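You operate a simulated robot arm through the tools that you are given. There is no shell and no other tool. Be economical: measure what you need, move in short steps, check, and stop when the job is done.

You run a simulated two-armed robot. Do the job below in one go: nothing can be reset, and whatever is moved stays where it is left.

## Task
Plug in the table and the blue handset, switch on and run the table to 75 cm.
Fine: white plug into the white socket, the handset's plug into the grey socket, both while the supply box is off; run it with that handset. Supply box on, and left on; other plugs and settings stay.

Only the result counts: the job must be done as asked and must still hold three seconds after the hand-in. Knocking over, shifting, dropping, spilling or breaking anything else fails it.

## Robot
Two 7-joint arms with fingered hands on one trunk, on a base that drives. Base frame: it is fixed to the floor where the robot stands at the start and does not move with it; the origin is under the middle of the robot, x ahead of it, y to its left, z up. Units: mm, degrees, N and s.
The left shoulder is at the start at [42, 163, 1061], the right one opposite. Places, roughly: black switch of the lift table [-700, -1600, 800]; green socket of the supply box [700, -200, 900]; green switch of the lift table [-700, -1500, 800]; grey socket of the supply box [700, -200, 900]; height stop [-600, -1300, 600]; lift table [-500, -1700, 800]; limit dial [300, 0, 900]; speed slide [300, 100, 900]; switch of the supply box [600, -100, 900]; white socket of the supply box [700, -100, 900]. Payload 4 kg a hand.
The TCP of each hand is the grasp point between the finger pads, 36 mm short of the fingertips. In the tool frame z runs along the fingers and y along their closing line. The gripper opens to 124 mm. The gripper's body begins 42 mm behind the TCP. The gripper is a hand of 4 fingers: y runs from the thumb to the fingers, the wrist lies at [-15, -99, -189] in the tool frame.
Orientation is that of the tool frame in the base frame, as a unit quaternion [x, y, z, w]. With the fingers straight down and the wrist toward the robot, the tool's x, y and z point along [0, 1, 0], [1, 0, 0] and [0, 0, -1] of the base frame.

## Interface
- The arms move only by the tool play_rows. It takes "left_deltas", "right_deltas" or both (then of equal length, played together; a hand with none holds still); each is a list of rows, each a list of 6 numbers: the turn, a rotation vector about the tool's x, y, z in units of 60 degrees (1.0 is 60 degrees), then the shift along the tool's x, y, z in units of 400 mm (1.0 is 400 mm). In form: [[wx, wy, wz, x, y, z], ...]. A call has 1 to 10 rows; each row is the pose to reach, as a shift and turn from the pose commanded when the call began, along the tool's axes at that moment. A call with a number of a shift or a turn outside -1 to 1 is refused whole. A row lasts 0.2 s, in which the tool goes at most 50 mm and 8.6 degrees; a call with a longer step from one row to the next is refused whole. A pose out of reach is approached as far as the arm can. The call stops where the force on the tool passes 40 N (or 10 N more than at its start, if that is more) or the arm is blocked; 0.2 s more then pass. In this call time passes only in rows, and 0.2 s behind the last. The reply holds the time, the measured pose of the TCP, the force on the tool along the base axes, the opening and the grip force, in the units named above and with some noise, with the torque about the TCP (base axes, N m) and any sound that the robot's microphone picked up.
- Cameras (640 x 400 px; columns grow to the right, rows downward): "scene" is now at [150.9, -10.1, 1291.1]; the picture's right is [-0.12, -0.99, 0.02], its down [-0.55, 0.05, -0.84] and it looks along [0.83, -0.11, -0.55] (base axes); focal length 214 px, centre (320, 200). "left" rides on the left gripper at [-75, -86, -123] in its tool frame; the picture's right is [-0.70, -0.34, 0.63], its down [0.64, -0.68, 0.35] and it looks along [0.32, 0.65, 0.69] (tool axes); focal length 275 px, centre (320, 200). "right" rides on the right gripper at [75, -86, -123] in its tool frame; the picture's right is [-0.70, 0.34, -0.63], its down [-0.64, -0.68, 0.35] and it looks along [-0.32, 0.65, 0.69] (tool axes); focal length 275 px, centre (320, 200).
- snapshot(camera): a new picture of that camera. No time passes.
- move_column(by): slides the trunk up (or, below 0, down) by that many mm; the arms and the scene camera ride with it, the base frame stays. It gives what a move gives, with no picture.
- drive_base(legs): drives the robot by 1 to 6 legs, each [ahead, left, turn to the left] in mm, mm and degrees, along the robot's own axes; the way and the turn of a leg run together, so that a leg with both is an arc; at most 1500 mm and 180 degrees a leg. The arms and the cameras ride along, it lands a little off, and it stops where it bumps. It gives what a move gives.
- set_fingers(index, middle, ring, thumb_bend, thumb_turn, hand): sets how far each is bent, from 0 (flat) to 100 (curled in); at 30 the hand is open as for a grip, at 70 the pads meet at the TCP. One left out holds its place. A second passes; each finger stops where it meets its share of the squeeze, and holds until it gets a number again. It is the only way to open and close the hand. It gives what a move gives, with no picture; readings hold the bend of each and the force on the fingers (four entries, about 0 where the hand has none), thumb and palm. thumb_turn goes from beside the hand (0) to across from the fingers (100), as for a grip.
- aim_head(pan, tilt): turns the head with the scene camera to pan (to the left, within 86 degrees either way) and tilt (down, from -29 to 69), counted from straight ahead of the robot. It gives what a move gives.
- point_at(camera, pixels): for up to 12 pixels [column, row] of the newest picture of that camera ("zoom" is the newest enlarged one), the place [x, y, z] in the base frame of the surface seen there, good to about 2 mm. No time passes.
- zoom(camera, box): a new picture of the part [left, top, right, bottom] of that camera's present view, enlarged. No time passes.
- job_done(): hands the job in; it is judged then, once.

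Go step by step. Measure first, check grasps and placings, and put right what went wrong. The budget is 80 turns and 70 pictures, counting those below and the enlarged ones. Unless the task says otherwise, let go and move clear before handing in.

The tools are called as name(argument=value, ...) on one line, values as JSON. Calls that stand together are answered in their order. play_rows: Moves the arms, as the interface text tells. Its arguments: {"type":"object","properties":{"left_deltas":{"type":"array","items":{"type":"array","items":{"type":"number"}}},"right_deltas":{"type":"array","items":{"type":"array","items":{"type":"number"}}}},"required":[]} The other tools are called the same way: move_column (by) slides the trunk up or down; set_fingers (index, middle, ring, thumb_bend, thumb_turn, hand) moves the fingers one by one; drive_base (legs) drives the base; aim_head (pan, tilt) turns the head that bears the scene camera; snapshot (camera) takes a picture; point_at (camera, pixels) gives the place of the surface under pixels of a picture; zoom (camera, box) takes an enlarged picture of a part of a camera's view; job_done () hands the job in.

At the start:

```text
clock: 0.0
left_tcp_pos: [710.4, 164.9, 1232.8]
left_ee_rot: [0.707, 0.707, -0.001, 0.001]
left_contact_force: [0.0, -0.3, -0.7]
left_torque: [0.05, 0.0, 0.01]
left_opening: 123.7
left_gripper_force: 0.1
left_shape: jaw
left_bend: [30.0, 30.0, 30.0, 30.0, 98.0]
left_finger forces: [0.1, 0.0, 0.0, 0.0, 0.1, 0.0]
right_tcp_pos: [723.1, -480.4, 1199.2]
right_ee_rot: [0.707, 0.707, 0.0, 0.0]
right_contact_force: [-0.4, -0.9, 0.1]
right_torque: [0.01, -0.03, 0.01]
right_opening: 123.7
right_gripper_force: 0.1
right_shape: jaw
right_bend: [30.0, 30.0, 30.0, 30.0, 98.0]
right_finger forces: [0.1, 0.0, 0.0, 0.0, 0.0, 0.0]
trunk travel left (down, up): [-225.0, 253.0]
robot x, y, heading: [-1.3, 0.9, 0.0]
head pan, tilt: [-7.2, 24.5]
```

scene: 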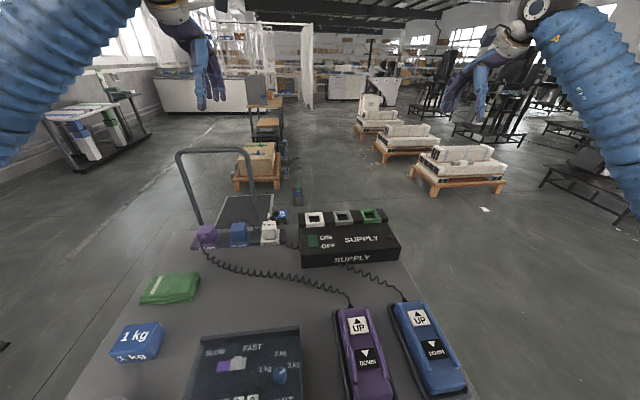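
right: 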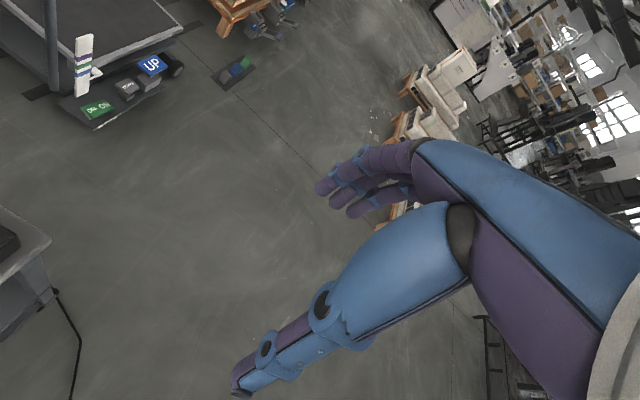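
left: 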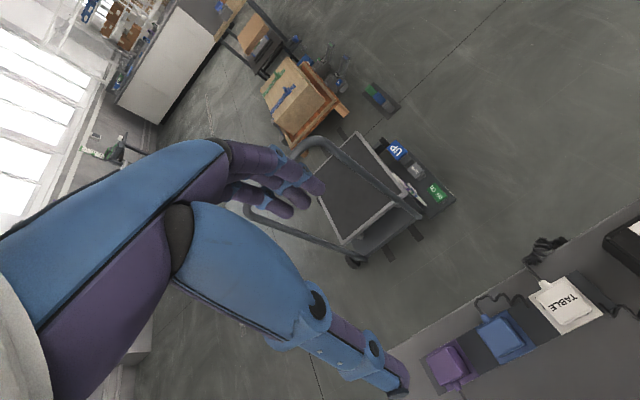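

The scene shows the supply box at about (345,235), plugs at (207,235), (239,232), (269,230), and two handsets at lower right. I'll look closer at the table and supply box.

zoom(camera="scene", box=[180, 190, 420, 340])

aim_head(pan=0, tilt=60)

snapshot(camera="scene")

```text
2.67 times, centred on (300, 265) of scene
```

zoom: 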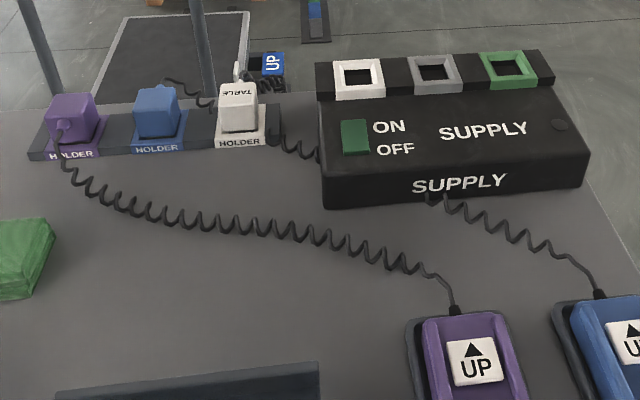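

```text
clock: 1.0
left_tcp_pos: [710.3, 165.5, 1232.4]
left_ee_rot: [0.706, 0.708, 0.0, 0.0]
left_contact_force: [0.5, -0.1, 0.1]
left_torque: [0.04, -0.03, 0.03]
left_opening: 123.6
left_gripper_force: 0.0
left_shape: jaw
left_bend: [30.0, 30.0, 30.0, 30.0, 98.0]
left_finger forces: [0.1, 0.0, 0.0, 0.0, 0.0, 0.1]
right_tcp_pos: [723.6, -480.8, 1199.9]
right_ee_rot: [0.706, 0.708, 0.0, 0.001]
right_contact_force: [-1.0, -0.7, 0.2]
right_torque: [0.0, 0.02, 0.0]
right_opening: 123.7
right_gripper_force: 0.1
right_shape: jaw
right_bend: [30.0, 30.0, 30.0, 30.0, 98.0]
right_finger forces: [0.0, 0.0, 0.0, 0.0, 0.0, 0.1]
trunk travel left (down, up): [-225.0, 253.0]
robot x, y, heading: [-4.4, 0.0, -0.2]
head pan, tilt: [0.0, 60.0]
```

```text
65 pictures are left
```

scene: 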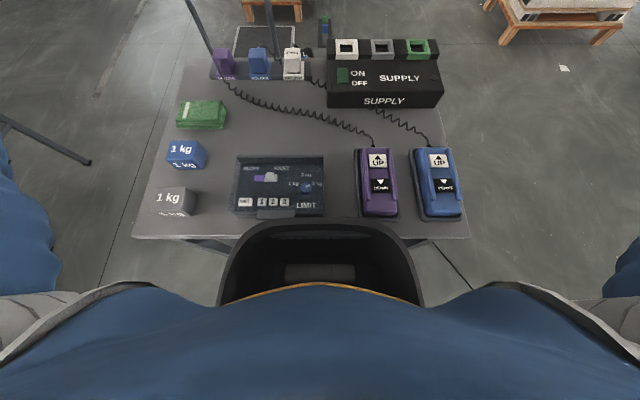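

The overhead view shows everything on the bench. I'll zoom in on the supply, plugs, handsets and panel.

zoom(camera="scene", box=[320, 30, 448, 110])

zoom(camera="scene", box=[200, 30, 328, 110])

zoom(camera="scene", box=[220, 140, 348, 220])

point_at(camera="scene", pixels=[[224, 54], [259, 52], [292, 52], [344, 73], [346, 49], [382, 48], [417, 47], [438, 160], [444, 185], [340, 130], [410, 65], [220, 78]])

```text
5.00 times, centred on (384, 70) of scene
```

zoom: 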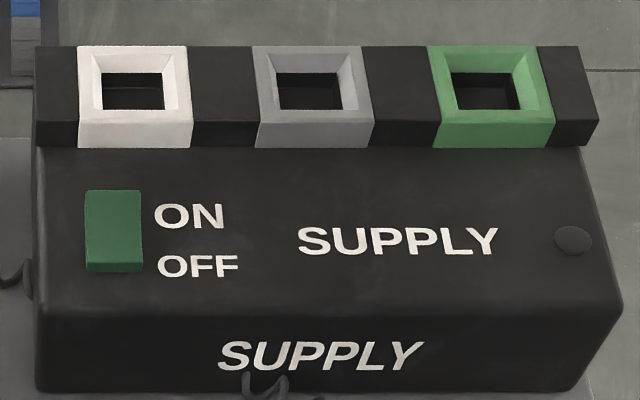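

```text
5.00 times, centred on (264, 70) of scene
```

zoom: 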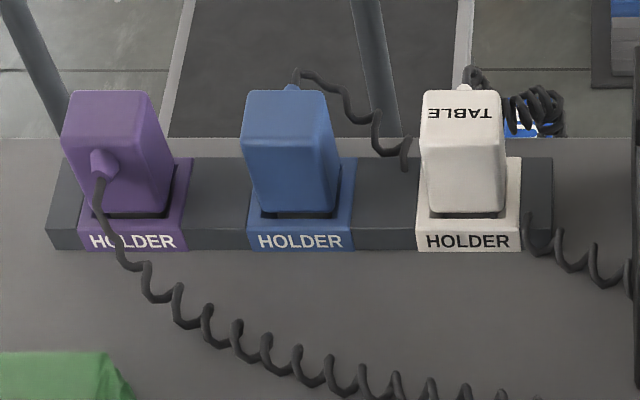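

```text
5.00 times, centred on (284, 180) of scene
```

zoom: 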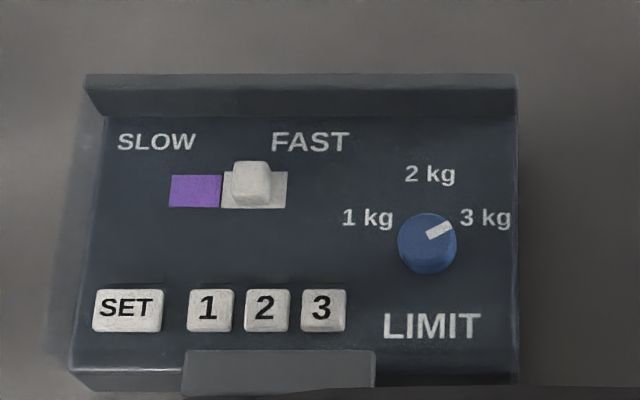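

```text
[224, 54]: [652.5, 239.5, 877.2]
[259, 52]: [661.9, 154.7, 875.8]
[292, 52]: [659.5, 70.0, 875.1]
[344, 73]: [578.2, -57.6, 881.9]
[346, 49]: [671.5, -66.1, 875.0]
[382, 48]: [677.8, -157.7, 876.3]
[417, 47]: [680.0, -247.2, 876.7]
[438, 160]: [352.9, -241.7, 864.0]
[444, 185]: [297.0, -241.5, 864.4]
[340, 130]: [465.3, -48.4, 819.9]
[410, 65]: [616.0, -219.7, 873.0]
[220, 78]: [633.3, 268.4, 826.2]
```

Plugs, sockets and switch are measured; the rocker's state is unclear yet. Now I look at the lift table behind on the right.

aim_head(pan=-86, tilt=20)

snapshot(camera="scene")

```text
clock: 2.6
left_tcp_pos: [710.4, 167.0, 1233.3]
left_ee_rot: [0.707, 0.707, 0.0, 0.0]
left_contact_force: [-0.1, -0.8, 0.0]
left_torque: [0.02, -0.01, -0.01]
left_opening: 123.8
left_gripper_force: 0.0
left_shape: jaw
left_bend: [30.0, 30.0, 30.0, 30.0, 98.0]
left_finger forces: [0.1, 0.0, 0.1, 0.0, 0.0, 0.0]
right_tcp_pos: [723.5, -479.0, 1199.5]
right_ee_rot: [0.708, 0.707, 0.0, -0.001]
right_contact_force: [-1.0, -0.1, 0.1]
right_torque: [0.0, -0.03, -0.01]
right_opening: 123.6
right_gripper_force: 0.0
right_shape: jaw
right_bend: [30.0, 30.0, 30.0, 30.0, 98.0]
right_finger forces: [0.0, 0.0, 0.1, 0.0, 0.1, 0.0]
trunk travel left (down, up): [-225.0, 253.0]
robot x, y, heading: [0.7, -0.1, -0.0]
head pan, tilt: [-85.9, 20.0]
```

```text
61 pictures are left
```

scene: 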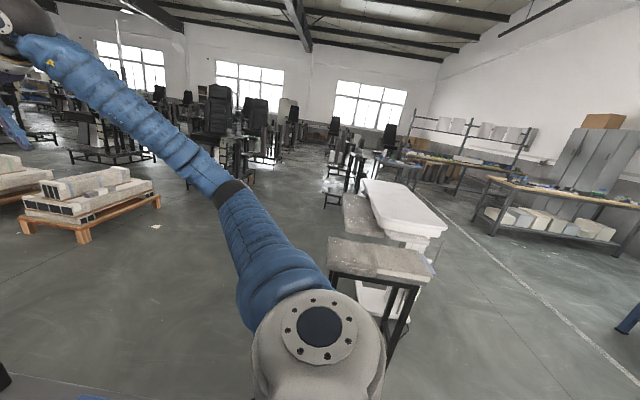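

The lift table is the white top at (405,208) with a speckled bench in front of it. I'll zoom in.

zoom(camera="scene", box=[310, 160, 470, 360])

point_at(camera="scene", pixels=[[380, 190], [420, 215], [445, 228], [400, 232], [340, 245], [420, 260], [370, 300]])

```text
2.00 times, centred on (390, 260) of scene
```

zoom: 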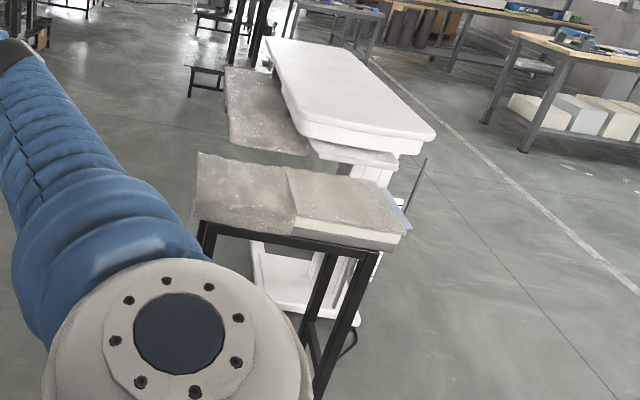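

```text
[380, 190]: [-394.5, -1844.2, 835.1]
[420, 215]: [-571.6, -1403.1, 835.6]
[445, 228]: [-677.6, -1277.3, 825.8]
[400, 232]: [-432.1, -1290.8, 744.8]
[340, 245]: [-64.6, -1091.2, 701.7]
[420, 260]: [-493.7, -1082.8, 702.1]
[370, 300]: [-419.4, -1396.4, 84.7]
```

The table top is at about z 835, so it must come down to 75 cm; I'll inspect its scale and surroundings later. Now I turn the head back to measure the plugs and sockets precisely.

aim_head(pan=0, tilt=50)

zoom(camera="scene", box=[200, 60, 328, 140])

```text
clock: 4.2
left_tcp_pos: [710.2, 166.9, 1232.3]
left_ee_rot: [0.707, 0.708, 0.001, 0.0]
left_contact_force: [-1.0, 0.1, -0.3]
left_torque: [-0.02, 0.0, -0.04]
left_opening: 123.6
left_gripper_force: 0.2
left_shape: jaw
left_bend: [30.0, 30.0, 30.0, 30.0, 98.0]
left_finger forces: [0.0, 0.0, 0.0, 0.0, 0.0, 0.1]
right_tcp_pos: [723.1, -481.1, 1199.3]
right_ee_rot: [0.707, 0.707, 0.0, 0.0]
right_contact_force: [0.0, -0.1, 0.9]
right_torque: [-0.02, 0.02, -0.03]
right_opening: 124.0
right_gripper_force: 0.0
right_shape: jaw
right_bend: [30.0, 30.0, 30.0, 30.0, 98.0]
right_finger forces: [0.0, 0.0, 0.0, 0.0, 0.0, 0.0]
trunk travel left (down, up): [-225.0, 253.0]
robot x, y, heading: [1.8, 4.4, -0.1]
head pan, tilt: [0.0, 50.0]
```

```text
5.00 times, centred on (264, 100) of scene
```

zoom: 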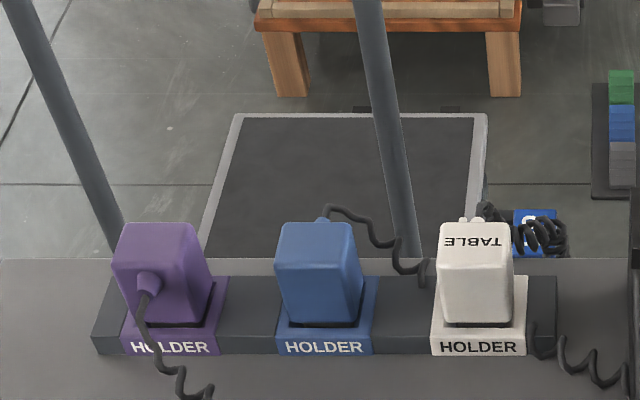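

point_at(camera="zoom", pixels=[[282, 232], [350, 232], [290, 260], [348, 260], [320, 312], [320, 335], [443, 232], [509, 232], [476, 262], [475, 315], [475, 335], [318, 228]])

zoom(camera="scene", box=[320, 60, 448, 140])

```text
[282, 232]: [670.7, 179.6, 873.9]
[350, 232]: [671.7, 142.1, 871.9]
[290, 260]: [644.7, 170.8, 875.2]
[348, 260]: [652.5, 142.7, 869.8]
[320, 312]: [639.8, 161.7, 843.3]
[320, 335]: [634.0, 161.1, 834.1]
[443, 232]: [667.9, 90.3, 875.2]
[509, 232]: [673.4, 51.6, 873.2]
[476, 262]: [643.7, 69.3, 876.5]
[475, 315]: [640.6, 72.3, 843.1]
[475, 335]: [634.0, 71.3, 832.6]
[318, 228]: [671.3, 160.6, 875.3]
```

```text
5.00 times, centred on (384, 100) of scene
```

zoom: 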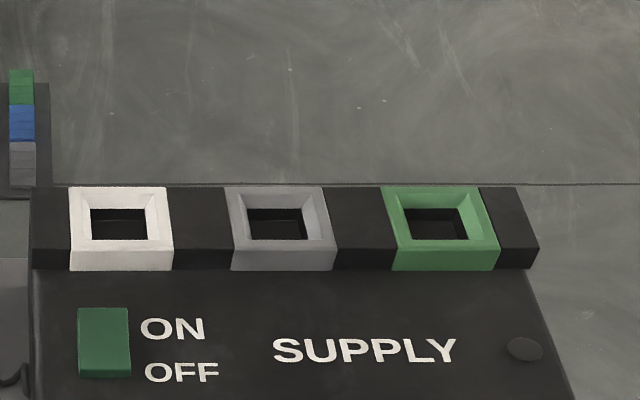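

Blue plug centre is about [658,161], white about [657,71], both ~40 mm square with top z 875. Now the socket measurements.

point_at(camera="zoom", pixels=[[75, 200], [160, 200], [79, 245], [167, 247], [118, 192], [118, 246], [120, 225], [233, 200], [322, 200], [278, 192], [284, 246], [284, 225]])

point_at(camera="zoom", pixels=[[104, 315], [104, 340], [104, 360], [104, 372], [70, 340], [60, 300], [118, 265], [200, 300], [40, 230]])

```text
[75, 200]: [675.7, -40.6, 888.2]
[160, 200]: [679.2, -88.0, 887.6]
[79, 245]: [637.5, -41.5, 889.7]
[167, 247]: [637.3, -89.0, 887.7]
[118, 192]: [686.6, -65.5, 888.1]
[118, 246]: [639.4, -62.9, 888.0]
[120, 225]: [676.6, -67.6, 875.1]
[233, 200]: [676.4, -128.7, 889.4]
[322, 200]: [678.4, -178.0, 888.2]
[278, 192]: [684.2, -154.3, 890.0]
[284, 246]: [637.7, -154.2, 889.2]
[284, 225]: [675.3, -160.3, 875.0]
```

```text
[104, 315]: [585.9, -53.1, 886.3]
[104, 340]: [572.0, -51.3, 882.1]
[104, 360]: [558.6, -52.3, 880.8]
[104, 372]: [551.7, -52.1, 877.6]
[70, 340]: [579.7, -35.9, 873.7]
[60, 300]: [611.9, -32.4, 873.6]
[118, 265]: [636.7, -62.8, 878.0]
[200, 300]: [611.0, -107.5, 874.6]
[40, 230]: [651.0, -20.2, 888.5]
```

Socket centres: white [662,-64], grey [661,-154], rims at 888, floors 875; the rocker's near (OFF) end is pressed, so the supply is off. I move the left hand over the white plug, turning it to grip from the sides.

play_rows(left_deltas=[[0, 0, 0.1, -0.024, -0.013, 0.045], [0, 0, 0.2, -0.048, -0.026, 0.09], [0, 0, 0.3, -0.071, -0.04, 0.135], [0, 0, 0.4, -0.095, -0.053, 0.18], [0, 0, 0.5, -0.119, -0.066, 0.225], [0, 0, 0.6, -0.143, -0.08, 0.27], [0, 0, 0.7, -0.166, -0.093, 0.315], [0, 0, 0.8, -0.19, -0.106, 0.36], [0, 0, 0.9, -0.214, -0.12, 0.405], [0, 0, 1.0, -0.2375, -0.1325, 0.45]])

set_fingers(hand="left", index=46, middle=46, ring=46, thumb_bend=46)

play_rows(left_deltas=[[0, 0, 0.1, 0, 0, 0], [0, 0, 0.2, 0, 0, 0], [0, 0, 0.3, 0, 0, 0], [0, 0, 0.4, 0, 0, 0], [0, 0, 0.5, 0, 0, 0]])

snapshot(camera="left")

snapshot(camera="scene")

```text
clock: 6.4
left_tcp_pos: [656.8, 71.4, 1052.6]
left_ee_rot: [0.966, 0.259, -0.001, 0.0]
left_contact_force: [-0.7, -0.1, 0.1]
left_torque: [0.0, 0.0, 0.02]
left_opening: 123.6
left_gripper_force: 0.1
left_shape: jaw
left_bend: [30.0, 30.0, 30.0, 30.0, 98.0]
left_finger forces: [0.0, 0.0, 0.0, 0.0, 0.1, 0.1]
right_tcp_pos: [723.8, -479.6, 1197.7]
right_ee_rot: [0.707, 0.708, -0.002, 0.0]
right_contact_force: [0.0, 0.7, -0.3]
right_torque: [-0.03, -0.02, -0.01]
right_opening: 123.7
right_gripper_force: 0.0
right_shape: jaw
right_bend: [30.0, 30.0, 30.0, 30.0, 98.0]
right_finger forces: [0.0, 0.1, 0.1, 0.0, 0.0, 0.1]
trunk travel left (down, up): [-225.0, 253.0]
robot x, y, heading: [-2.7, -0.5, 0.0]
head pan, tilt: [0.0, 50.0]
```

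```text
clock: 7.4
left_tcp_pos: [657.2, 71.4, 1052.1]
left_ee_rot: [0.966, 0.258, 0.0, 0.0]
left_contact_force: [-0.6, 0.4, -0.5]
left_torque: [-0.01, -0.03, -0.03]
left_opening: 74.7
left_gripper_force: 0.1
left_shape: fingers
left_bend: [46.0, 46.0, 46.0, 46.0, 98.0]
left_finger forces: [0.0, 0.0, 0.1, 0.0, 0.1, 0.1]
right_tcp_pos: [722.8, -481.2, 1199.5]
right_ee_rot: [0.707, 0.707, 0.0, 0.0]
right_contact_force: [-1.0, 0.2, -1.2]
right_torque: [-0.02, -0.04, 0.0]
right_opening: 123.6
right_gripper_force: 0.1
right_shape: jaw
right_bend: [30.0, 30.0, 30.0, 30.0, 98.0]
right_finger forces: [0.0, 0.1, 0.0, 0.0, 0.1, 0.1]
trunk travel left (down, up): [-225.0, 253.0]
robot x, y, heading: [-1.6, -0.8, -0.1]
head pan, tilt: [0.0, 50.0]
```

```text
clock: 8.6
left_tcp_pos: [656.2, 71.0, 1053.0]
left_ee_rot: [1.0, -0.001, 0.0, -0.001]
left_contact_force: [-0.3, 0.0, -0.1]
left_torque: [-0.05, -0.03, -0.01]
left_opening: 74.8
left_gripper_force: 0.1
left_shape: fingers
left_bend: [46.0, 46.0, 46.0, 46.0, 98.0]
left_finger forces: [0.0, 0.1, 0.0, 0.1, 0.0, 0.0]
right_tcp_pos: [723.4, -479.2, 1197.4]
right_ee_rot: [0.707, 0.707, -0.001, 0.0]
right_contact_force: [0.1, 0.2, 0.3]
right_torque: [-0.02, -0.02, 0.02]
right_opening: 123.6
right_gripper_force: 0.1
right_shape: jaw
right_bend: [30.0, 30.0, 30.0, 30.0, 98.0]
right_finger forces: [0.1, 0.0, 0.1, 0.0, 0.1, 0.1]
trunk travel left (down, up): [-225.0, 253.0]
robot x, y, heading: [-0.6, -1.0, -0.1]
head pan, tilt: [0.0, 50.0]
```

```text
57 pictures are left
```

left: 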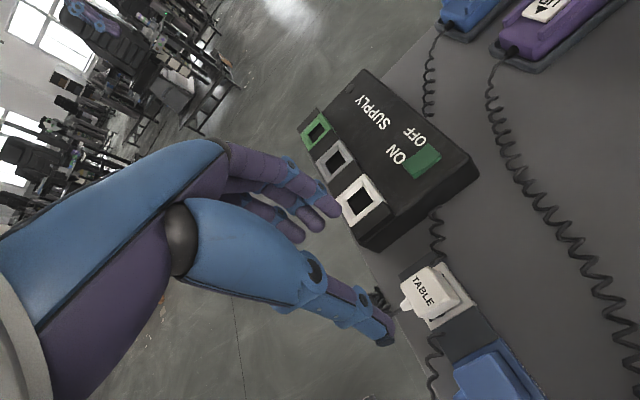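

```text
56 pictures are left
```

scene: 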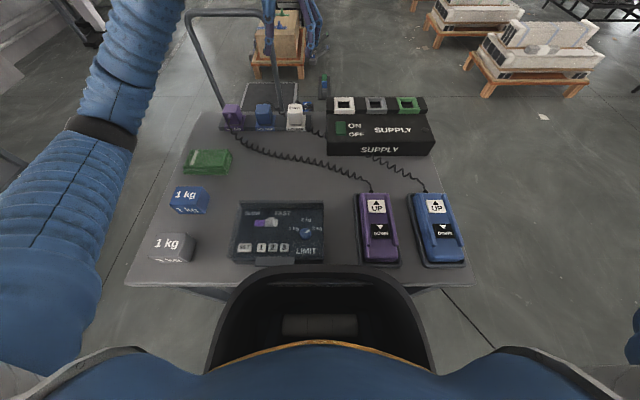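

The hand sits above the white plug with the fingers at 75 mm opening. I'll use the left picture to refine the plug and holder geometry.

zoom(camera="left", box=[380, 240, 540, 400])

```text
2.50 times, centred on (460, 320) of left
```

zoom: 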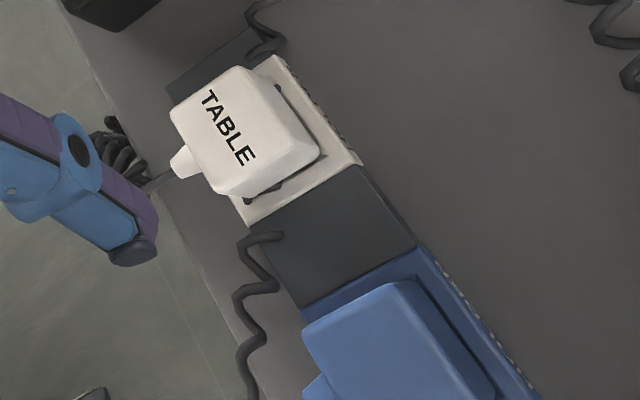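

point_at(camera="zoom", pixels=[[235, 75], [195, 105], [225, 185], [275, 150], [330, 150], [265, 205], [335, 205], [295, 100], [182, 162], [250, 255], [305, 130], [300, 155]])

```text
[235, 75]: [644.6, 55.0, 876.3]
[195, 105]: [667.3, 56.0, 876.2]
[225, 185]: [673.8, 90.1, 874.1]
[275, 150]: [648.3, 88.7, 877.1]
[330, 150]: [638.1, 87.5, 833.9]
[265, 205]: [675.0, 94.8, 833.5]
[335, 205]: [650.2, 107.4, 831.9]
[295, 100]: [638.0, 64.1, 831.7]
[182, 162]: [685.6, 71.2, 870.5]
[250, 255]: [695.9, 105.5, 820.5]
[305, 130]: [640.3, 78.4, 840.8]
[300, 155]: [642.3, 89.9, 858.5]
```

Plug spans x 641–676, y 54–91, top 876; the holder rim is at 833. I descend to TCP z≈876 so fingertips stay above the holder.

play_rows(left_deltas=[[0, 0, 0, 0.004, -0.002, 0.09], [0, 0, 0, 0.004, -0.002, 0.18], [0, 0, 0, 0.004, -0.002, 0.26], [0, 0, 0, 0.004, -0.002, 0.33], [0, 0, 0, 0.004, -0.002, 0.38], [0, 0, 0, 0.004, -0.002, 0.41], [0, 0, 0, 0.004, -0.002, 0.43], [0, 0, 0, 0.004, -0.002, 0.4425]])

snapshot(camera="left")

zoom(camera="scene", box=[216, 70, 360, 160])

```text
clock: 10.4
left_tcp_pos: [658.9, 70.0, 874.8]
left_ee_rot: [1.0, 0.001, 0.0, 0.0]
left_contact_force: [1.0, -0.2, 0.2]
left_torque: [-0.02, -0.01, 0.03]
left_opening: 74.7
left_gripper_force: 0.3
left_shape: fingers
left_bend: [46.0, 46.0, 46.0, 46.0, 98.0]
left_finger forces: [0.0, 1.0, 0.0, 0.0, 0.0, 0.0]
right_tcp_pos: [723.8, -479.3, 1200.7]
right_ee_rot: [0.707, 0.707, 0.001, 0.0]
right_contact_force: [0.4, 0.3, 0.7]
right_torque: [-0.01, 0.0, 0.01]
right_opening: 123.6
right_gripper_force: 0.1
right_shape: jaw
right_bend: [30.0, 30.0, 30.0, 30.0, 98.0]
right_finger forces: [0.0, 0.0, 0.1, 0.1, 0.1, 0.0]
trunk travel left (down, up): [-225.0, 253.0]
robot x, y, heading: [3.1, 1.1, 0.1]
head pan, tilt: [0.0, 50.0]
```

```text
54 pictures are left
```

left: 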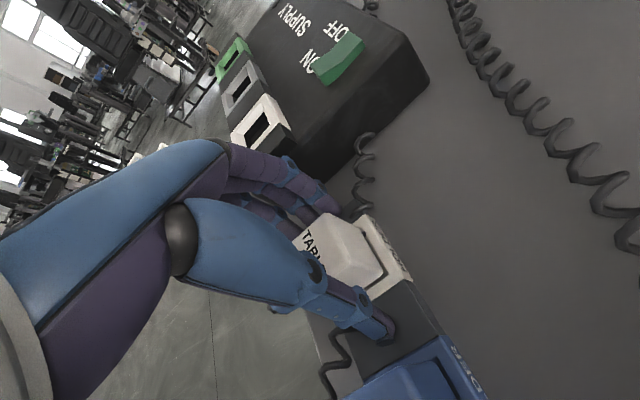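

```text
4.44 times, centred on (288, 115) of scene
```

zoom: 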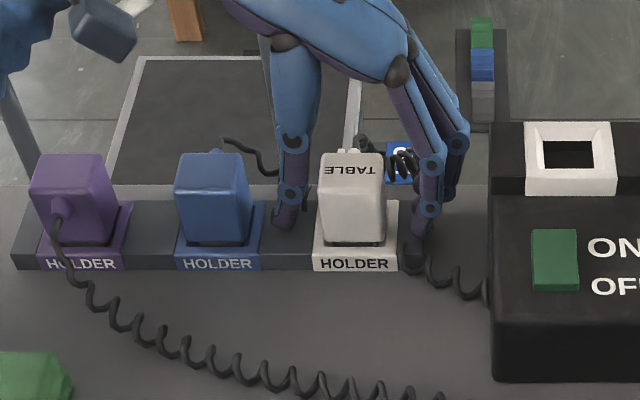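

Thumb and fingers straddle the white plug. I close.

set_fingers(hand="left", index=75, middle=75, ring=75, thumb_bend=75)

zoom(camera="scene", box=[216, 70, 360, 160])

```text
clock: 11.4
left_tcp_pos: [658.7, 73.3, 876.3]
left_ee_rot: [1.0, 0.001, 0.0, 0.001]
left_contact_force: [8.8, 7.7, 26.5]
left_torque: [-0.31, -0.19, -0.07]
left_opening: 40.2
left_gripper_force: 35.4
left_shape: fingers
left_bend: [56.0, 57.0, 75.0, 62.0, 97.0]
left_finger forces: [11.5, 21.9, 0.8, 0.0, 36.6, 0.1]
right_tcp_pos: [722.3, -480.4, 1199.9]
right_ee_rot: [0.707, 0.707, 0.0, 0.0]
right_contact_force: [-0.1, 0.8, 0.1]
right_torque: [-0.04, 0.01, 0.02]
right_opening: 123.6
right_gripper_force: 0.1
right_shape: jaw
right_bend: [30.0, 30.0, 30.0, 30.0, 98.0]
right_finger forces: [0.0, 0.0, 0.1, 0.1, 0.0, 0.1]
trunk travel left (down, up): [-225.0, 253.0]
robot x, y, heading: [2.0, -1.5, -0.0]
head pan, tilt: [0.0, 50.0]
```

```text
4.44 times, centred on (288, 115) of scene
```

zoom: 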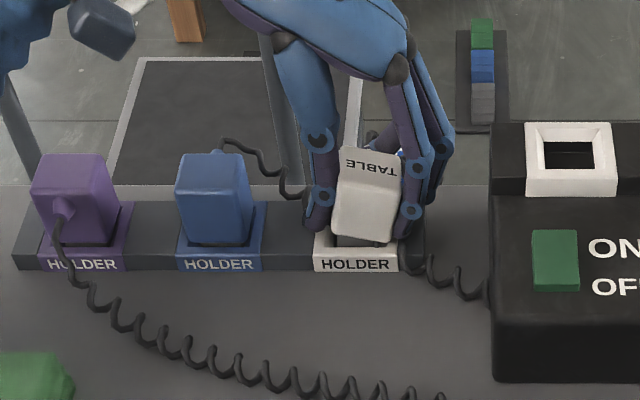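

The grip left the plug tilted, the ring finger missed behind it, and there's 26 N of upward force, so the tips press the holder. I'll open again, rise 8 mm and see how it settles.

set_fingers(hand="left", index=46, middle=46, ring=30, thumb_bend=46)

play_rows(left_deltas=[[0, 0, 0, 0, 0, -0.02]])

zoom(camera="scene", box=[256, 80, 336, 140])

zoom(camera="left", box=[220, 140, 480, 340])

```text
clock: 12.4
left_tcp_pos: [658.3, 71.6, 873.6]
left_ee_rot: [1.0, -0.001, -0.001, 0.0]
left_contact_force: [-0.6, 2.4, 6.2]
left_torque: [-0.18, 0.04, 0.0]
left_opening: 71.4
left_gripper_force: 3.3
left_shape: fingers
left_bend: [47.0, 47.0, 30.0, 46.0, 97.0]
left_finger forces: [3.9, 1.9, 0.0, 0.0, 0.0, 0.0]
right_tcp_pos: [723.8, -480.2, 1198.9]
right_ee_rot: [0.707, 0.707, 0.001, 0.0]
right_contact_force: [-0.7, 0.8, 0.3]
right_torque: [-0.02, 0.0, 0.01]
right_opening: 123.8
right_gripper_force: 0.1
right_shape: jaw
right_bend: [30.0, 30.0, 30.0, 30.0, 98.0]
right_finger forces: [0.1, 0.0, 0.0, 0.1, 0.0, 0.0]
trunk travel left (down, up): [-225.0, 253.0]
robot x, y, heading: [3.7, -2.9, 0.1]
head pan, tilt: [0.0, 50.0]
```

```text
clock: 12.8
left_tcp_pos: [659.1, 70.9, 883.3]
left_ee_rot: [1.0, 0.0, -0.001, 0.0]
left_contact_force: [0.2, -0.3, -0.9]
left_torque: [0.03, 0.03, -0.01]
left_opening: 74.7
left_gripper_force: 0.0
left_shape: fingers
left_bend: [46.0, 46.0, 30.0, 46.0, 97.0]
left_finger forces: [0.0, 0.0, 0.0, 0.0, 0.1, 0.0]
right_tcp_pos: [722.9, -481.1, 1198.7]
right_ee_rot: [0.707, 0.707, 0.0, 0.0]
right_contact_force: [1.0, 0.2, -0.1]
right_torque: [0.01, -0.01, 0.01]
right_opening: 123.7
right_gripper_force: 0.0
right_shape: jaw
right_bend: [30.0, 30.0, 30.0, 30.0, 98.0]
right_finger forces: [0.0, 0.0, 0.0, 0.1, 0.0, 0.0]
trunk travel left (down, up): [-225.0, 253.0]
robot x, y, heading: [1.3, 5.3, -0.3]
head pan, tilt: [0.0, 50.0]
```

```text
6.67 times, centred on (296, 110) of scene
```

zoom: 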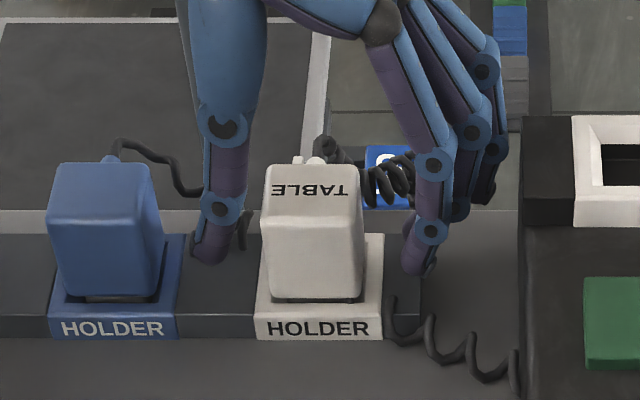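

```text
2.00 times, centred on (350, 240) of left
```

zoom: 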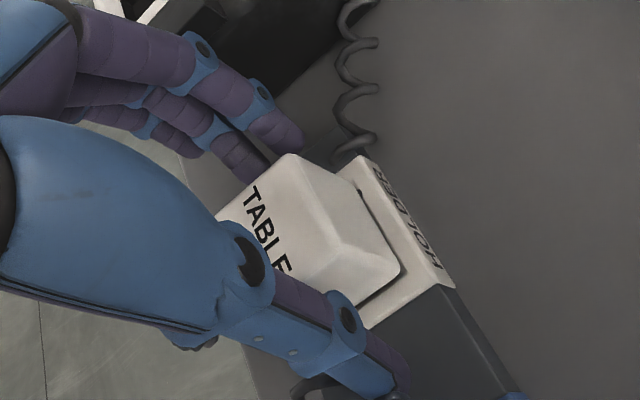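

The plug reseated upright and the fingers are centred about it. I shift 5 mm forward (index+middle on the plug) and close gently, ring left straight.

play_rows(left_deltas=[[0, 0, 0, 0.0125, 0, 0]])

set_fingers(hand="left", index=59, middle=59, thumb_bend=59)

zoom(camera="scene", box=[256, 80, 336, 140])

```text
clock: 13.2
left_tcp_pos: [663.4, 71.7, 883.0]
left_ee_rot: [1.0, 0.001, -0.001, 0.0]
left_contact_force: [0.2, 0.0, -0.8]
left_torque: [-0.02, 0.01, 0.0]
left_opening: 74.3
left_gripper_force: 0.1
left_shape: fingers
left_bend: [46.0, 46.0, 30.0, 46.0, 97.0]
left_finger forces: [0.0, 0.0, 0.1, 0.0, 0.1, 0.0]
right_tcp_pos: [723.6, -481.0, 1198.8]
right_ee_rot: [0.707, 0.708, 0.0, -0.001]
right_contact_force: [-0.1, 1.5, 0.5]
right_torque: [0.0, 0.0, -0.02]
right_opening: 123.4
right_gripper_force: 0.0
right_shape: jaw
right_bend: [30.0, 30.0, 30.0, 30.0, 98.0]
right_finger forces: [0.0, 0.0, 0.0, 0.0, 0.0, 0.1]
trunk travel left (down, up): [-225.0, 253.0]
robot x, y, heading: [3.6, -2.9, -0.2]
head pan, tilt: [0.0, 50.0]
```

```text
clock: 14.2
left_tcp_pos: [663.2, 72.0, 883.5]
left_ee_rot: [1.0, 0.0, 0.0, 0.0]
left_contact_force: [-0.1, 0.0, 1.1]
left_torque: [-0.15, 0.0, -0.05]
left_opening: 45.5
left_gripper_force: 6.2
left_shape: fingers
left_bend: [56.0, 56.0, 30.0, 57.0, 97.0]
left_finger forces: [3.4, 3.2, 0.1, 0.0, 6.1, 0.0]
right_tcp_pos: [724.9, -479.4, 1199.8]
right_ee_rot: [0.707, 0.707, 0.0, 0.0]
right_contact_force: [-0.1, -0.3, 0.0]
right_torque: [0.06, -0.01, -0.01]
right_opening: 123.6
right_gripper_force: 0.0
right_shape: jaw
right_bend: [30.0, 30.0, 30.0, 30.0, 98.0]
right_finger forces: [0.0, 0.0, 0.0, 0.0, 0.1, 0.1]
trunk travel left (down, up): [-225.0, 253.0]
robot x, y, heading: [0.8, -1.6, 0.0]
head pan, tilt: [0.0, 50.0]
```

```text
6.67 times, centred on (296, 110) of scene
```

zoom: 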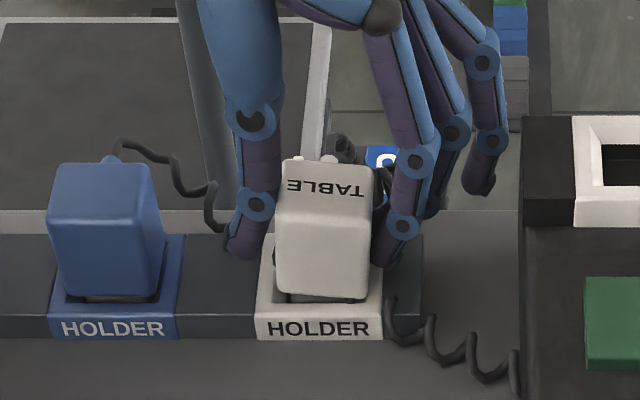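

A balanced gentle grip, plug nearly upright. I tighten a bit and lift.

set_fingers(hand="left", index=64, middle=64, thumb_bend=64)

play_rows(left_deltas=[[0, 0, 0, 0, 0, -0.02], [0, 0, 0, 0, 0, -0.05], [0, 0, 0, 0, 0, -0.1], [0, 0, 0, 0, 0, -0.15], [0, 0, 0, 0, 0, -0.2], [0, 0, 0, 0, 0, -0.25]])

zoom(camera="scene", box=[216, 40, 360, 130])

zoom(camera="left", box=[220, 140, 480, 340])

```text
clock: 15.2
left_tcp_pos: [664.2, 70.9, 882.5]
left_ee_rot: [1.0, 0.0, 0.0, 0.0]
left_contact_force: [3.7, -2.6, 7.5]
left_torque: [-0.33, -0.05, -0.05]
left_opening: 44.5
left_gripper_force: 15.6
left_shape: fingers
left_bend: [57.0, 57.0, 30.0, 59.0, 97.0]
left_finger forces: [8.3, 7.8, 0.0, 0.0, 15.3, 0.0]
right_tcp_pos: [723.3, -480.8, 1198.4]
right_ee_rot: [0.707, 0.707, 0.0, 0.0]
right_contact_force: [0.0, 0.1, 0.5]
right_torque: [0.02, 0.05, 0.02]
right_opening: 123.7
right_gripper_force: 0.1
right_shape: jaw
right_bend: [30.0, 30.0, 30.0, 30.0, 98.0]
right_finger forces: [0.0, 0.1, 0.0, 0.0, 0.1, 0.0]
trunk travel left (down, up): [-225.0, 253.0]
robot x, y, heading: [-1.3, 1.7, 0.2]
head pan, tilt: [0.0, 50.0]
```

```text
clock: 16.6
left_tcp_pos: [663.8, 72.4, 984.1]
left_ee_rot: [1.0, -0.001, 0.0, -0.001]
left_contact_force: [0.2, 0.3, 0.1]
left_torque: [0.03, 0.0, -0.01]
left_opening: 43.5
left_gripper_force: 14.8
left_shape: fingers
left_bend: [57.0, 58.0, 30.0, 60.0, 97.0]
left_finger forces: [8.2, 6.7, 0.1, 0.1, 14.8, 0.1]
right_tcp_pos: [724.1, -480.2, 1198.7]
right_ee_rot: [0.707, 0.707, 0.0, 0.0]
right_contact_force: [-0.5, -0.2, -0.4]
right_torque: [-0.01, -0.01, -0.02]
right_opening: 123.7
right_gripper_force: 0.0
right_shape: jaw
right_bend: [30.0, 30.0, 30.0, 30.0, 98.0]
right_finger forces: [0.0, 0.0, 0.0, 0.0, 0.0, 0.0]
trunk travel left (down, up): [-225.0, 253.0]
robot x, y, heading: [3.5, -0.1, 0.2]
head pan, tilt: [0.0, 50.0]
```

```text
4.44 times, centred on (288, 85) of scene
```

zoom: 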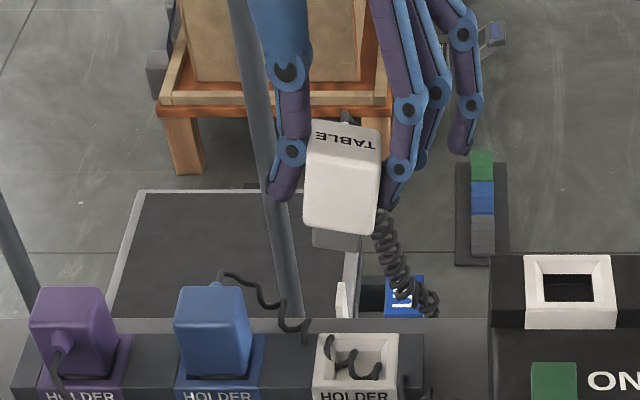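

```text
2.00 times, centred on (350, 240) of left
```

zoom: 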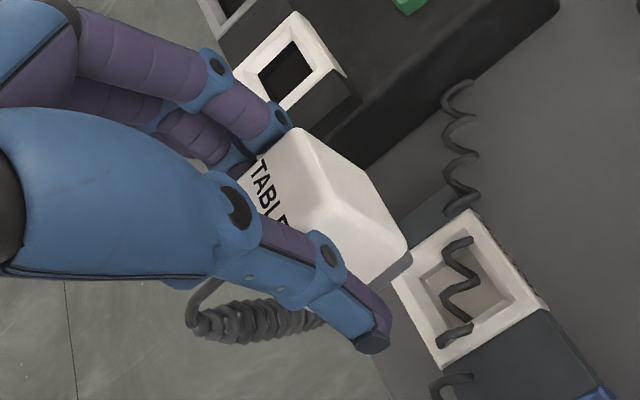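

The plug came out and is held, with a slight roll. I'll measure its tilt and its grey pin block.

zoom(camera="scene", box=[270, 60, 318, 100])

```text
10.00 times, centred on (294, 80) of scene
```

zoom: 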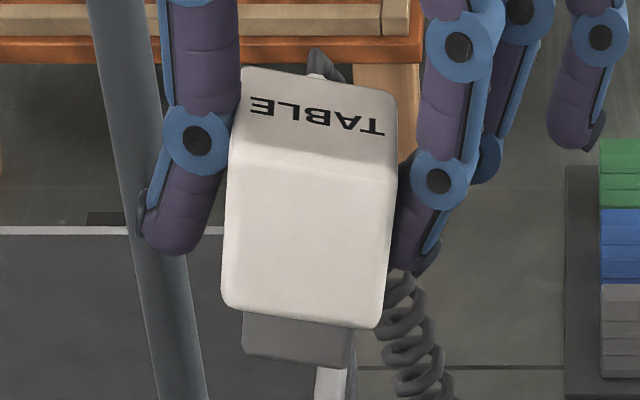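

point_at(camera="zoom", pixels=[[258, 90], [380, 110], [252, 140], [375, 155], [240, 295], [370, 315], [235, 200], [385, 220], [255, 345], [340, 355], [310, 180], [305, 290]])

```text
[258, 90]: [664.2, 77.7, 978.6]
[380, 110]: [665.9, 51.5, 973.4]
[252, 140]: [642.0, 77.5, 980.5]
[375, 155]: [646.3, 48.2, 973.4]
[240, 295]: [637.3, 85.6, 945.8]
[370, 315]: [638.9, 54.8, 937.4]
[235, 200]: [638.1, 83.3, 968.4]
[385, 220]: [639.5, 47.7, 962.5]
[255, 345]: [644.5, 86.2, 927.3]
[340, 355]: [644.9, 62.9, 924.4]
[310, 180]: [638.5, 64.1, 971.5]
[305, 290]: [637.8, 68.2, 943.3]
```

The plug is rolled about 12° (right side lower). I roll the hand back −12° while moving over the white socket at the same height.

play_rows(left_deltas=[[-0.03, 0, 0, 0.002, 0.05, -0.01], [-0.07, 0, 0, 0.004, 0.1, -0.01], [-0.1, 0, 0, 0.007, 0.15, -0.01], [-0.14, 0, 0, 0.01, 0.21, -0.01], [-0.17, 0, 0, 0.012, 0.27, -0.01], [-0.2, 0, 0, 0.014, 0.3175, -0.005]])

zoom(camera="scene", box=[296, 50, 376, 110])

```text
clock: 18.2
left_tcp_pos: [681.3, -22.6, 993.8]
left_ee_rot: [0.995, 0.022, 0.011, 0.099]
left_contact_force: [1.1, 1.0, -0.9]
left_torque: [-0.03, 0.01, -0.02]
left_opening: 43.5
left_gripper_force: 15.1
left_shape: fingers
left_bend: [57.0, 59.0, 30.0, 60.0, 97.0]
left_finger forces: [8.2, 6.7, 0.1, 0.1, 15.0, 0.0]
right_tcp_pos: [734.7, -464.2, 1197.1]
right_ee_rot: [0.702, 0.712, 0.0, -0.001]
right_contact_force: [0.9, -0.5, -0.6]
right_torque: [0.09, 0.06, -0.01]
right_opening: 123.7
right_gripper_force: 0.1
right_shape: jaw
right_bend: [30.0, 30.0, 30.0, 30.0, 98.0]
right_finger forces: [0.0, 0.1, 0.1, 0.0, 0.1, 0.1]
trunk travel left (down, up): [-225.0, 253.0]
robot x, y, heading: [4.0, 6.0, 1.3]
head pan, tilt: [0.0, 50.0]
stopped in row 6 (left hand): the arm was blocked; the commanded pose is now the measured one
```

```text
6.67 times, centred on (336, 80) of scene
```

zoom: 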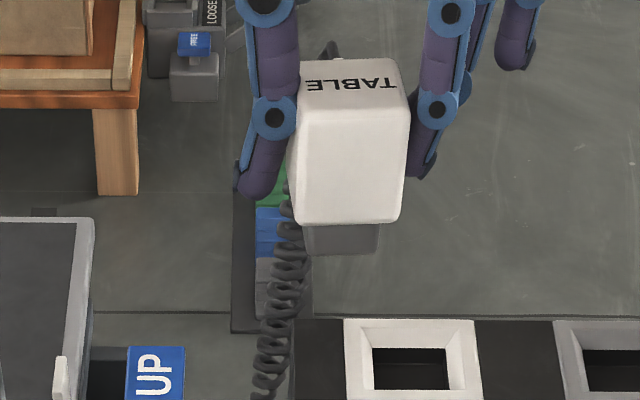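

The arm got blocked near y −22 (it nudged the base by 1.3°), so the left arm shouldn't cross over. I'll back the hand off and drive the base to the right instead.

play_rows(left_deltas=[[0, 0, 0, 0, -0.05, 0], [0, 0, 0, 0, -0.1, 0], [0, 0, 0, 0, -0.15, 0], [0, 0, 0, 0, -0.2, 0]])

drive_base(legs=[[0, -120, -1.3]])

snapshot(camera="scene")

```text
clock: 19.2
left_tcp_pos: [677.0, 47.4, 974.0]
left_ee_rot: [0.995, 0.015, 0.008, 0.101]
left_contact_force: [0.0, 0.0, -1.1]
left_torque: [0.01, -0.01, 0.02]
left_opening: 43.2
left_gripper_force: 14.9
left_shape: fingers
left_bend: [57.0, 59.0, 30.0, 60.0, 97.0]
left_finger forces: [8.1, 6.8, 0.1, 0.1, 14.8, 0.0]
right_tcp_pos: [733.2, -465.5, 1200.6]
right_ee_rot: [0.703, 0.711, 0.0, 0.0]
right_contact_force: [-0.2, 0.5, 0.1]
right_torque: [-0.01, -0.04, -0.04]
right_opening: 123.8
right_gripper_force: 0.0
right_shape: jaw
right_bend: [30.0, 30.0, 30.0, 30.0, 98.0]
right_finger forces: [0.0, 0.1, 0.1, 0.0, 0.1, 0.0]
trunk travel left (down, up): [-225.0, 253.0]
robot x, y, heading: [7.3, 2.7, 0.5]
head pan, tilt: [0.0, 50.0]
```

```text
clock: 20.6
left_tcp_pos: [678.6, 65.6, 974.5]
left_ee_rot: [0.993, 0.065, 0.013, 0.102]
left_contact_force: [0.3, -0.3, -0.8]
left_torque: [-0.01, -0.04, 0.04]
left_opening: 43.6
left_gripper_force: 15.3
left_shape: fingers
left_bend: [57.0, 59.0, 30.0, 60.0, 97.0]
left_finger forces: [8.1, 6.6, 0.0, 0.1, 14.8, 0.0]
right_tcp_pos: [784.6, -438.1, 1197.3]
right_ee_rot: [0.667, 0.745, -0.002, -0.001]
right_contact_force: [-0.8, 0.5, 0.2]
right_torque: [0.0, -0.02, 0.02]
right_opening: 124.0
right_gripper_force: 0.1
right_shape: jaw
right_bend: [30.0, 30.0, 30.0, 30.0, 98.0]
right_finger forces: [0.1, 0.0, 0.1, 0.0, 0.0, 0.1]
trunk travel left (down, up): [-225.0, 253.0]
robot x, y, heading: [15.1, -43.8, 6.5]
head pan, tilt: [0.0, 50.0]
stopped in leg 1: the robot was blocked; the commanded pose is now the measured one
```

```text
44 pictures are left
```

scene: 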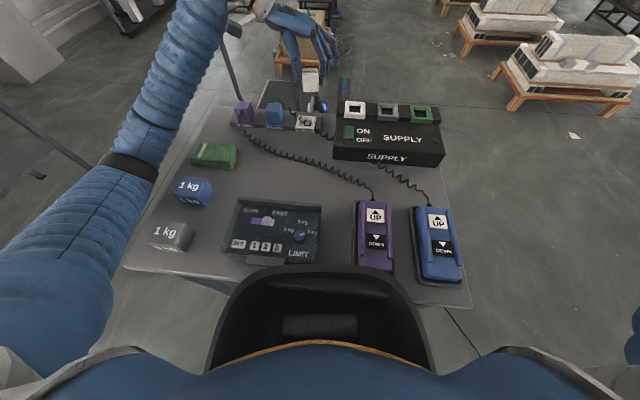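

The base is blocked, likely by the table's front right leg, so I need to back out before moving sideways. First I check clearances (trolley handle, table edge).

point_at(camera="scene", pixels=[[229, 60], [236, 90], [20, 115], [125, 262], [468, 300], [300, 262], [438, 280], [355, 110], [320, 100], [440, 105], [215, 110], [466, 330]])

aim_head(pan=-50, tilt=65)

snapshot(camera="scene")

```text
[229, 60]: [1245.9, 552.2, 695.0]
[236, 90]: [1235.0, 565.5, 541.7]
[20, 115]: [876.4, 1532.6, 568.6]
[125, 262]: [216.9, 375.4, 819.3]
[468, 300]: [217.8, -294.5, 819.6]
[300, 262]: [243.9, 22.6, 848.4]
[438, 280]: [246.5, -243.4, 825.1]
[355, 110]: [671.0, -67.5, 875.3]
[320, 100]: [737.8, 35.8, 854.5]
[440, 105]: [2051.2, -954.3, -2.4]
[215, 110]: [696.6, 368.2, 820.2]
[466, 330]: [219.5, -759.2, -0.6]
```

```text
clock: 21.8
left_tcp_pos: [678.2, 64.8, 975.6]
left_ee_rot: [0.993, 0.062, 0.011, 0.101]
left_contact_force: [0.5, 0.1, -0.1]
left_torque: [-0.01, 0.04, 0.03]
left_opening: 43.3
left_gripper_force: 14.2
left_shape: fingers
left_bend: [57.0, 59.0, 30.0, 60.0, 97.0]
left_finger forces: [8.1, 6.7, 0.0, 0.0, 14.8, 0.0]
right_tcp_pos: [785.0, -439.8, 1195.3]
right_ee_rot: [0.667, 0.745, -0.002, -0.003]
right_contact_force: [0.3, -0.2, -0.5]
right_torque: [-0.02, 0.0, 0.0]
right_opening: 123.9
right_gripper_force: 0.1
right_shape: jaw
right_bend: [30.0, 30.0, 30.0, 30.0, 98.0]
right_finger forces: [0.0, 0.1, 0.0, 0.1, 0.1, 0.0]
trunk travel left (down, up): [-225.0, 253.0]
robot x, y, heading: [13.4, -48.4, 6.3]
head pan, tilt: [-50.0, 65.0]
```

```text
43 pictures are left
```

scene: 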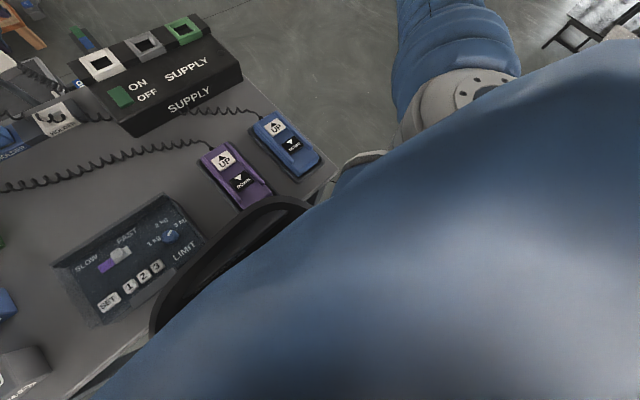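

The table hasn't moved (socket still at [671,−67]) and the trolley is far away. I extend the hand forward, then back the base out and shift right.

play_rows(left_deltas=[[0, 0, 0, 0.08, 0, 0], [0, 0, 0, 0.16, 0, 0], [0, 0, 0, 0.24, 0, 0], [0, 0, 0, 0.32, 0, 0]])

drive_base(legs=[[0, 40, 0], [-180, 0, -6.4]])

drive_base(legs=[[0, -215, 0]])

aim_head(pan=10, tilt=40)

snapshot(camera="scene")

```text
clock: 22.8
left_tcp_pos: [805.4, 80.1, 975.8]
left_ee_rot: [0.993, 0.063, 0.013, 0.101]
left_contact_force: [-0.5, -0.1, -1.3]
left_torque: [0.0, 0.0, 0.0]
left_opening: 43.3
left_gripper_force: 14.8
left_shape: fingers
left_bend: [57.0, 59.0, 30.0, 60.0, 97.0]
left_finger forces: [8.1, 6.8, 0.0, 0.0, 14.8, 0.0]
right_tcp_pos: [785.6, -439.8, 1194.0]
right_ee_rot: [0.668, 0.744, -0.003, -0.002]
right_contact_force: [-0.1, -0.6, -0.1]
right_torque: [0.02, 0.02, -0.02]
right_opening: 123.7
right_gripper_force: 0.1
right_shape: jaw
right_bend: [30.0, 30.0, 30.0, 30.0, 98.0]
right_finger forces: [0.0, 0.0, 0.1, 0.1, 0.1, 0.1]
trunk travel left (down, up): [-225.0, 253.0]
robot x, y, heading: [13.6, -45.1, 6.3]
head pan, tilt: [-50.0, 65.0]
```

```text
clock: 24.9
left_tcp_pos: [632.9, 34.2, 984.4]
left_ee_rot: [0.995, 0.013, 0.013, 0.099]
left_contact_force: [-0.2, 0.1, -0.5]
left_torque: [0.03, 0.0, 0.02]
left_opening: 43.2
left_gripper_force: 14.4
left_shape: fingers
left_bend: [57.0, 59.0, 30.0, 60.0, 97.0]
left_finger forces: [8.0, 6.6, 0.0, 0.1, 14.6, 0.1]
right_tcp_pos: [555.5, -488.2, 1196.5]
right_ee_rot: [0.706, 0.708, -0.001, -0.002]
right_contact_force: [0.9, -0.3, 0.0]
right_torque: [-0.01, 0.05, 0.0]
right_opening: 123.6
right_gripper_force: 0.1
right_shape: jaw
right_bend: [30.0, 30.0, 30.0, 30.0, 98.0]
right_finger forces: [0.0, 0.1, 0.1, 0.1, 0.0, 0.0]
trunk travel left (down, up): [-225.0, 253.0]
robot x, y, heading: [-168.4, -9.9, -0.1]
head pan, tilt: [-50.0, 65.0]
stopped in leg 2: the robot was blocked; the commanded pose is now the measured one
```

```text
clock: 25.6
left_tcp_pos: [634.1, 35.2, 984.5]
left_ee_rot: [0.995, 0.014, 0.014, 0.098]
left_contact_force: [-0.4, -0.1, -0.5]
left_torque: [0.06, 0.02, 0.0]
left_opening: 43.3
left_gripper_force: 14.4
left_shape: fingers
left_bend: [57.0, 59.0, 30.0, 60.0, 97.0]
left_finger forces: [8.0, 6.6, 0.0, 0.1, 14.6, 0.0]
right_tcp_pos: [556.6, -489.0, 1195.4]
right_ee_rot: [0.706, 0.708, -0.002, -0.002]
right_contact_force: [0.4, 0.0, -1.3]
right_torque: [0.01, 0.02, 0.0]
right_opening: 123.8
right_gripper_force: 0.0
right_shape: jaw
right_bend: [30.0, 30.0, 30.0, 30.0, 98.0]
right_finger forces: [0.0, 0.0, 0.0, 0.0, 0.0, 0.1]
trunk travel left (down, up): [-225.0, 253.0]
robot x, y, heading: [-174.0, -15.4, 0.1]
head pan, tilt: [-50.0, 65.0]
stopped in leg 1: the robot was blocked; the commanded pose is now the measured one
```

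```text
clock: 26.9
left_tcp_pos: [634.4, 33.9, 984.9]
left_ee_rot: [0.995, 0.014, 0.013, 0.098]
left_contact_force: [-0.3, 0.1, -1.2]
left_torque: [-0.01, -0.04, 0.0]
left_opening: 43.1
left_gripper_force: 14.7
left_shape: fingers
left_bend: [57.0, 59.0, 30.0, 60.0, 97.0]
left_finger forces: [8.0, 6.6, 0.0, 0.1, 14.6, 0.0]
right_tcp_pos: [555.5, -490.0, 1197.5]
right_ee_rot: [0.706, 0.709, -0.001, -0.002]
right_contact_force: [1.1, -0.8, -1.0]
right_torque: [0.0, 0.0, -0.01]
right_opening: 123.8
right_gripper_force: 0.0
right_shape: jaw
right_bend: [30.0, 30.0, 30.0, 30.0, 98.0]
right_finger forces: [0.0, 0.0, 0.0, 0.1, 0.1, 0.0]
trunk travel left (down, up): [-225.0, 253.0]
robot x, y, heading: [-168.2, -15.4, 0.3]
head pan, tilt: [10.0, 40.0]
```

```text
42 pictures are left
```

scene: 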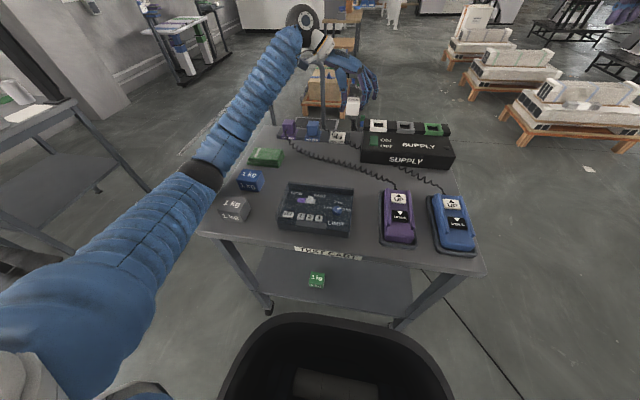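

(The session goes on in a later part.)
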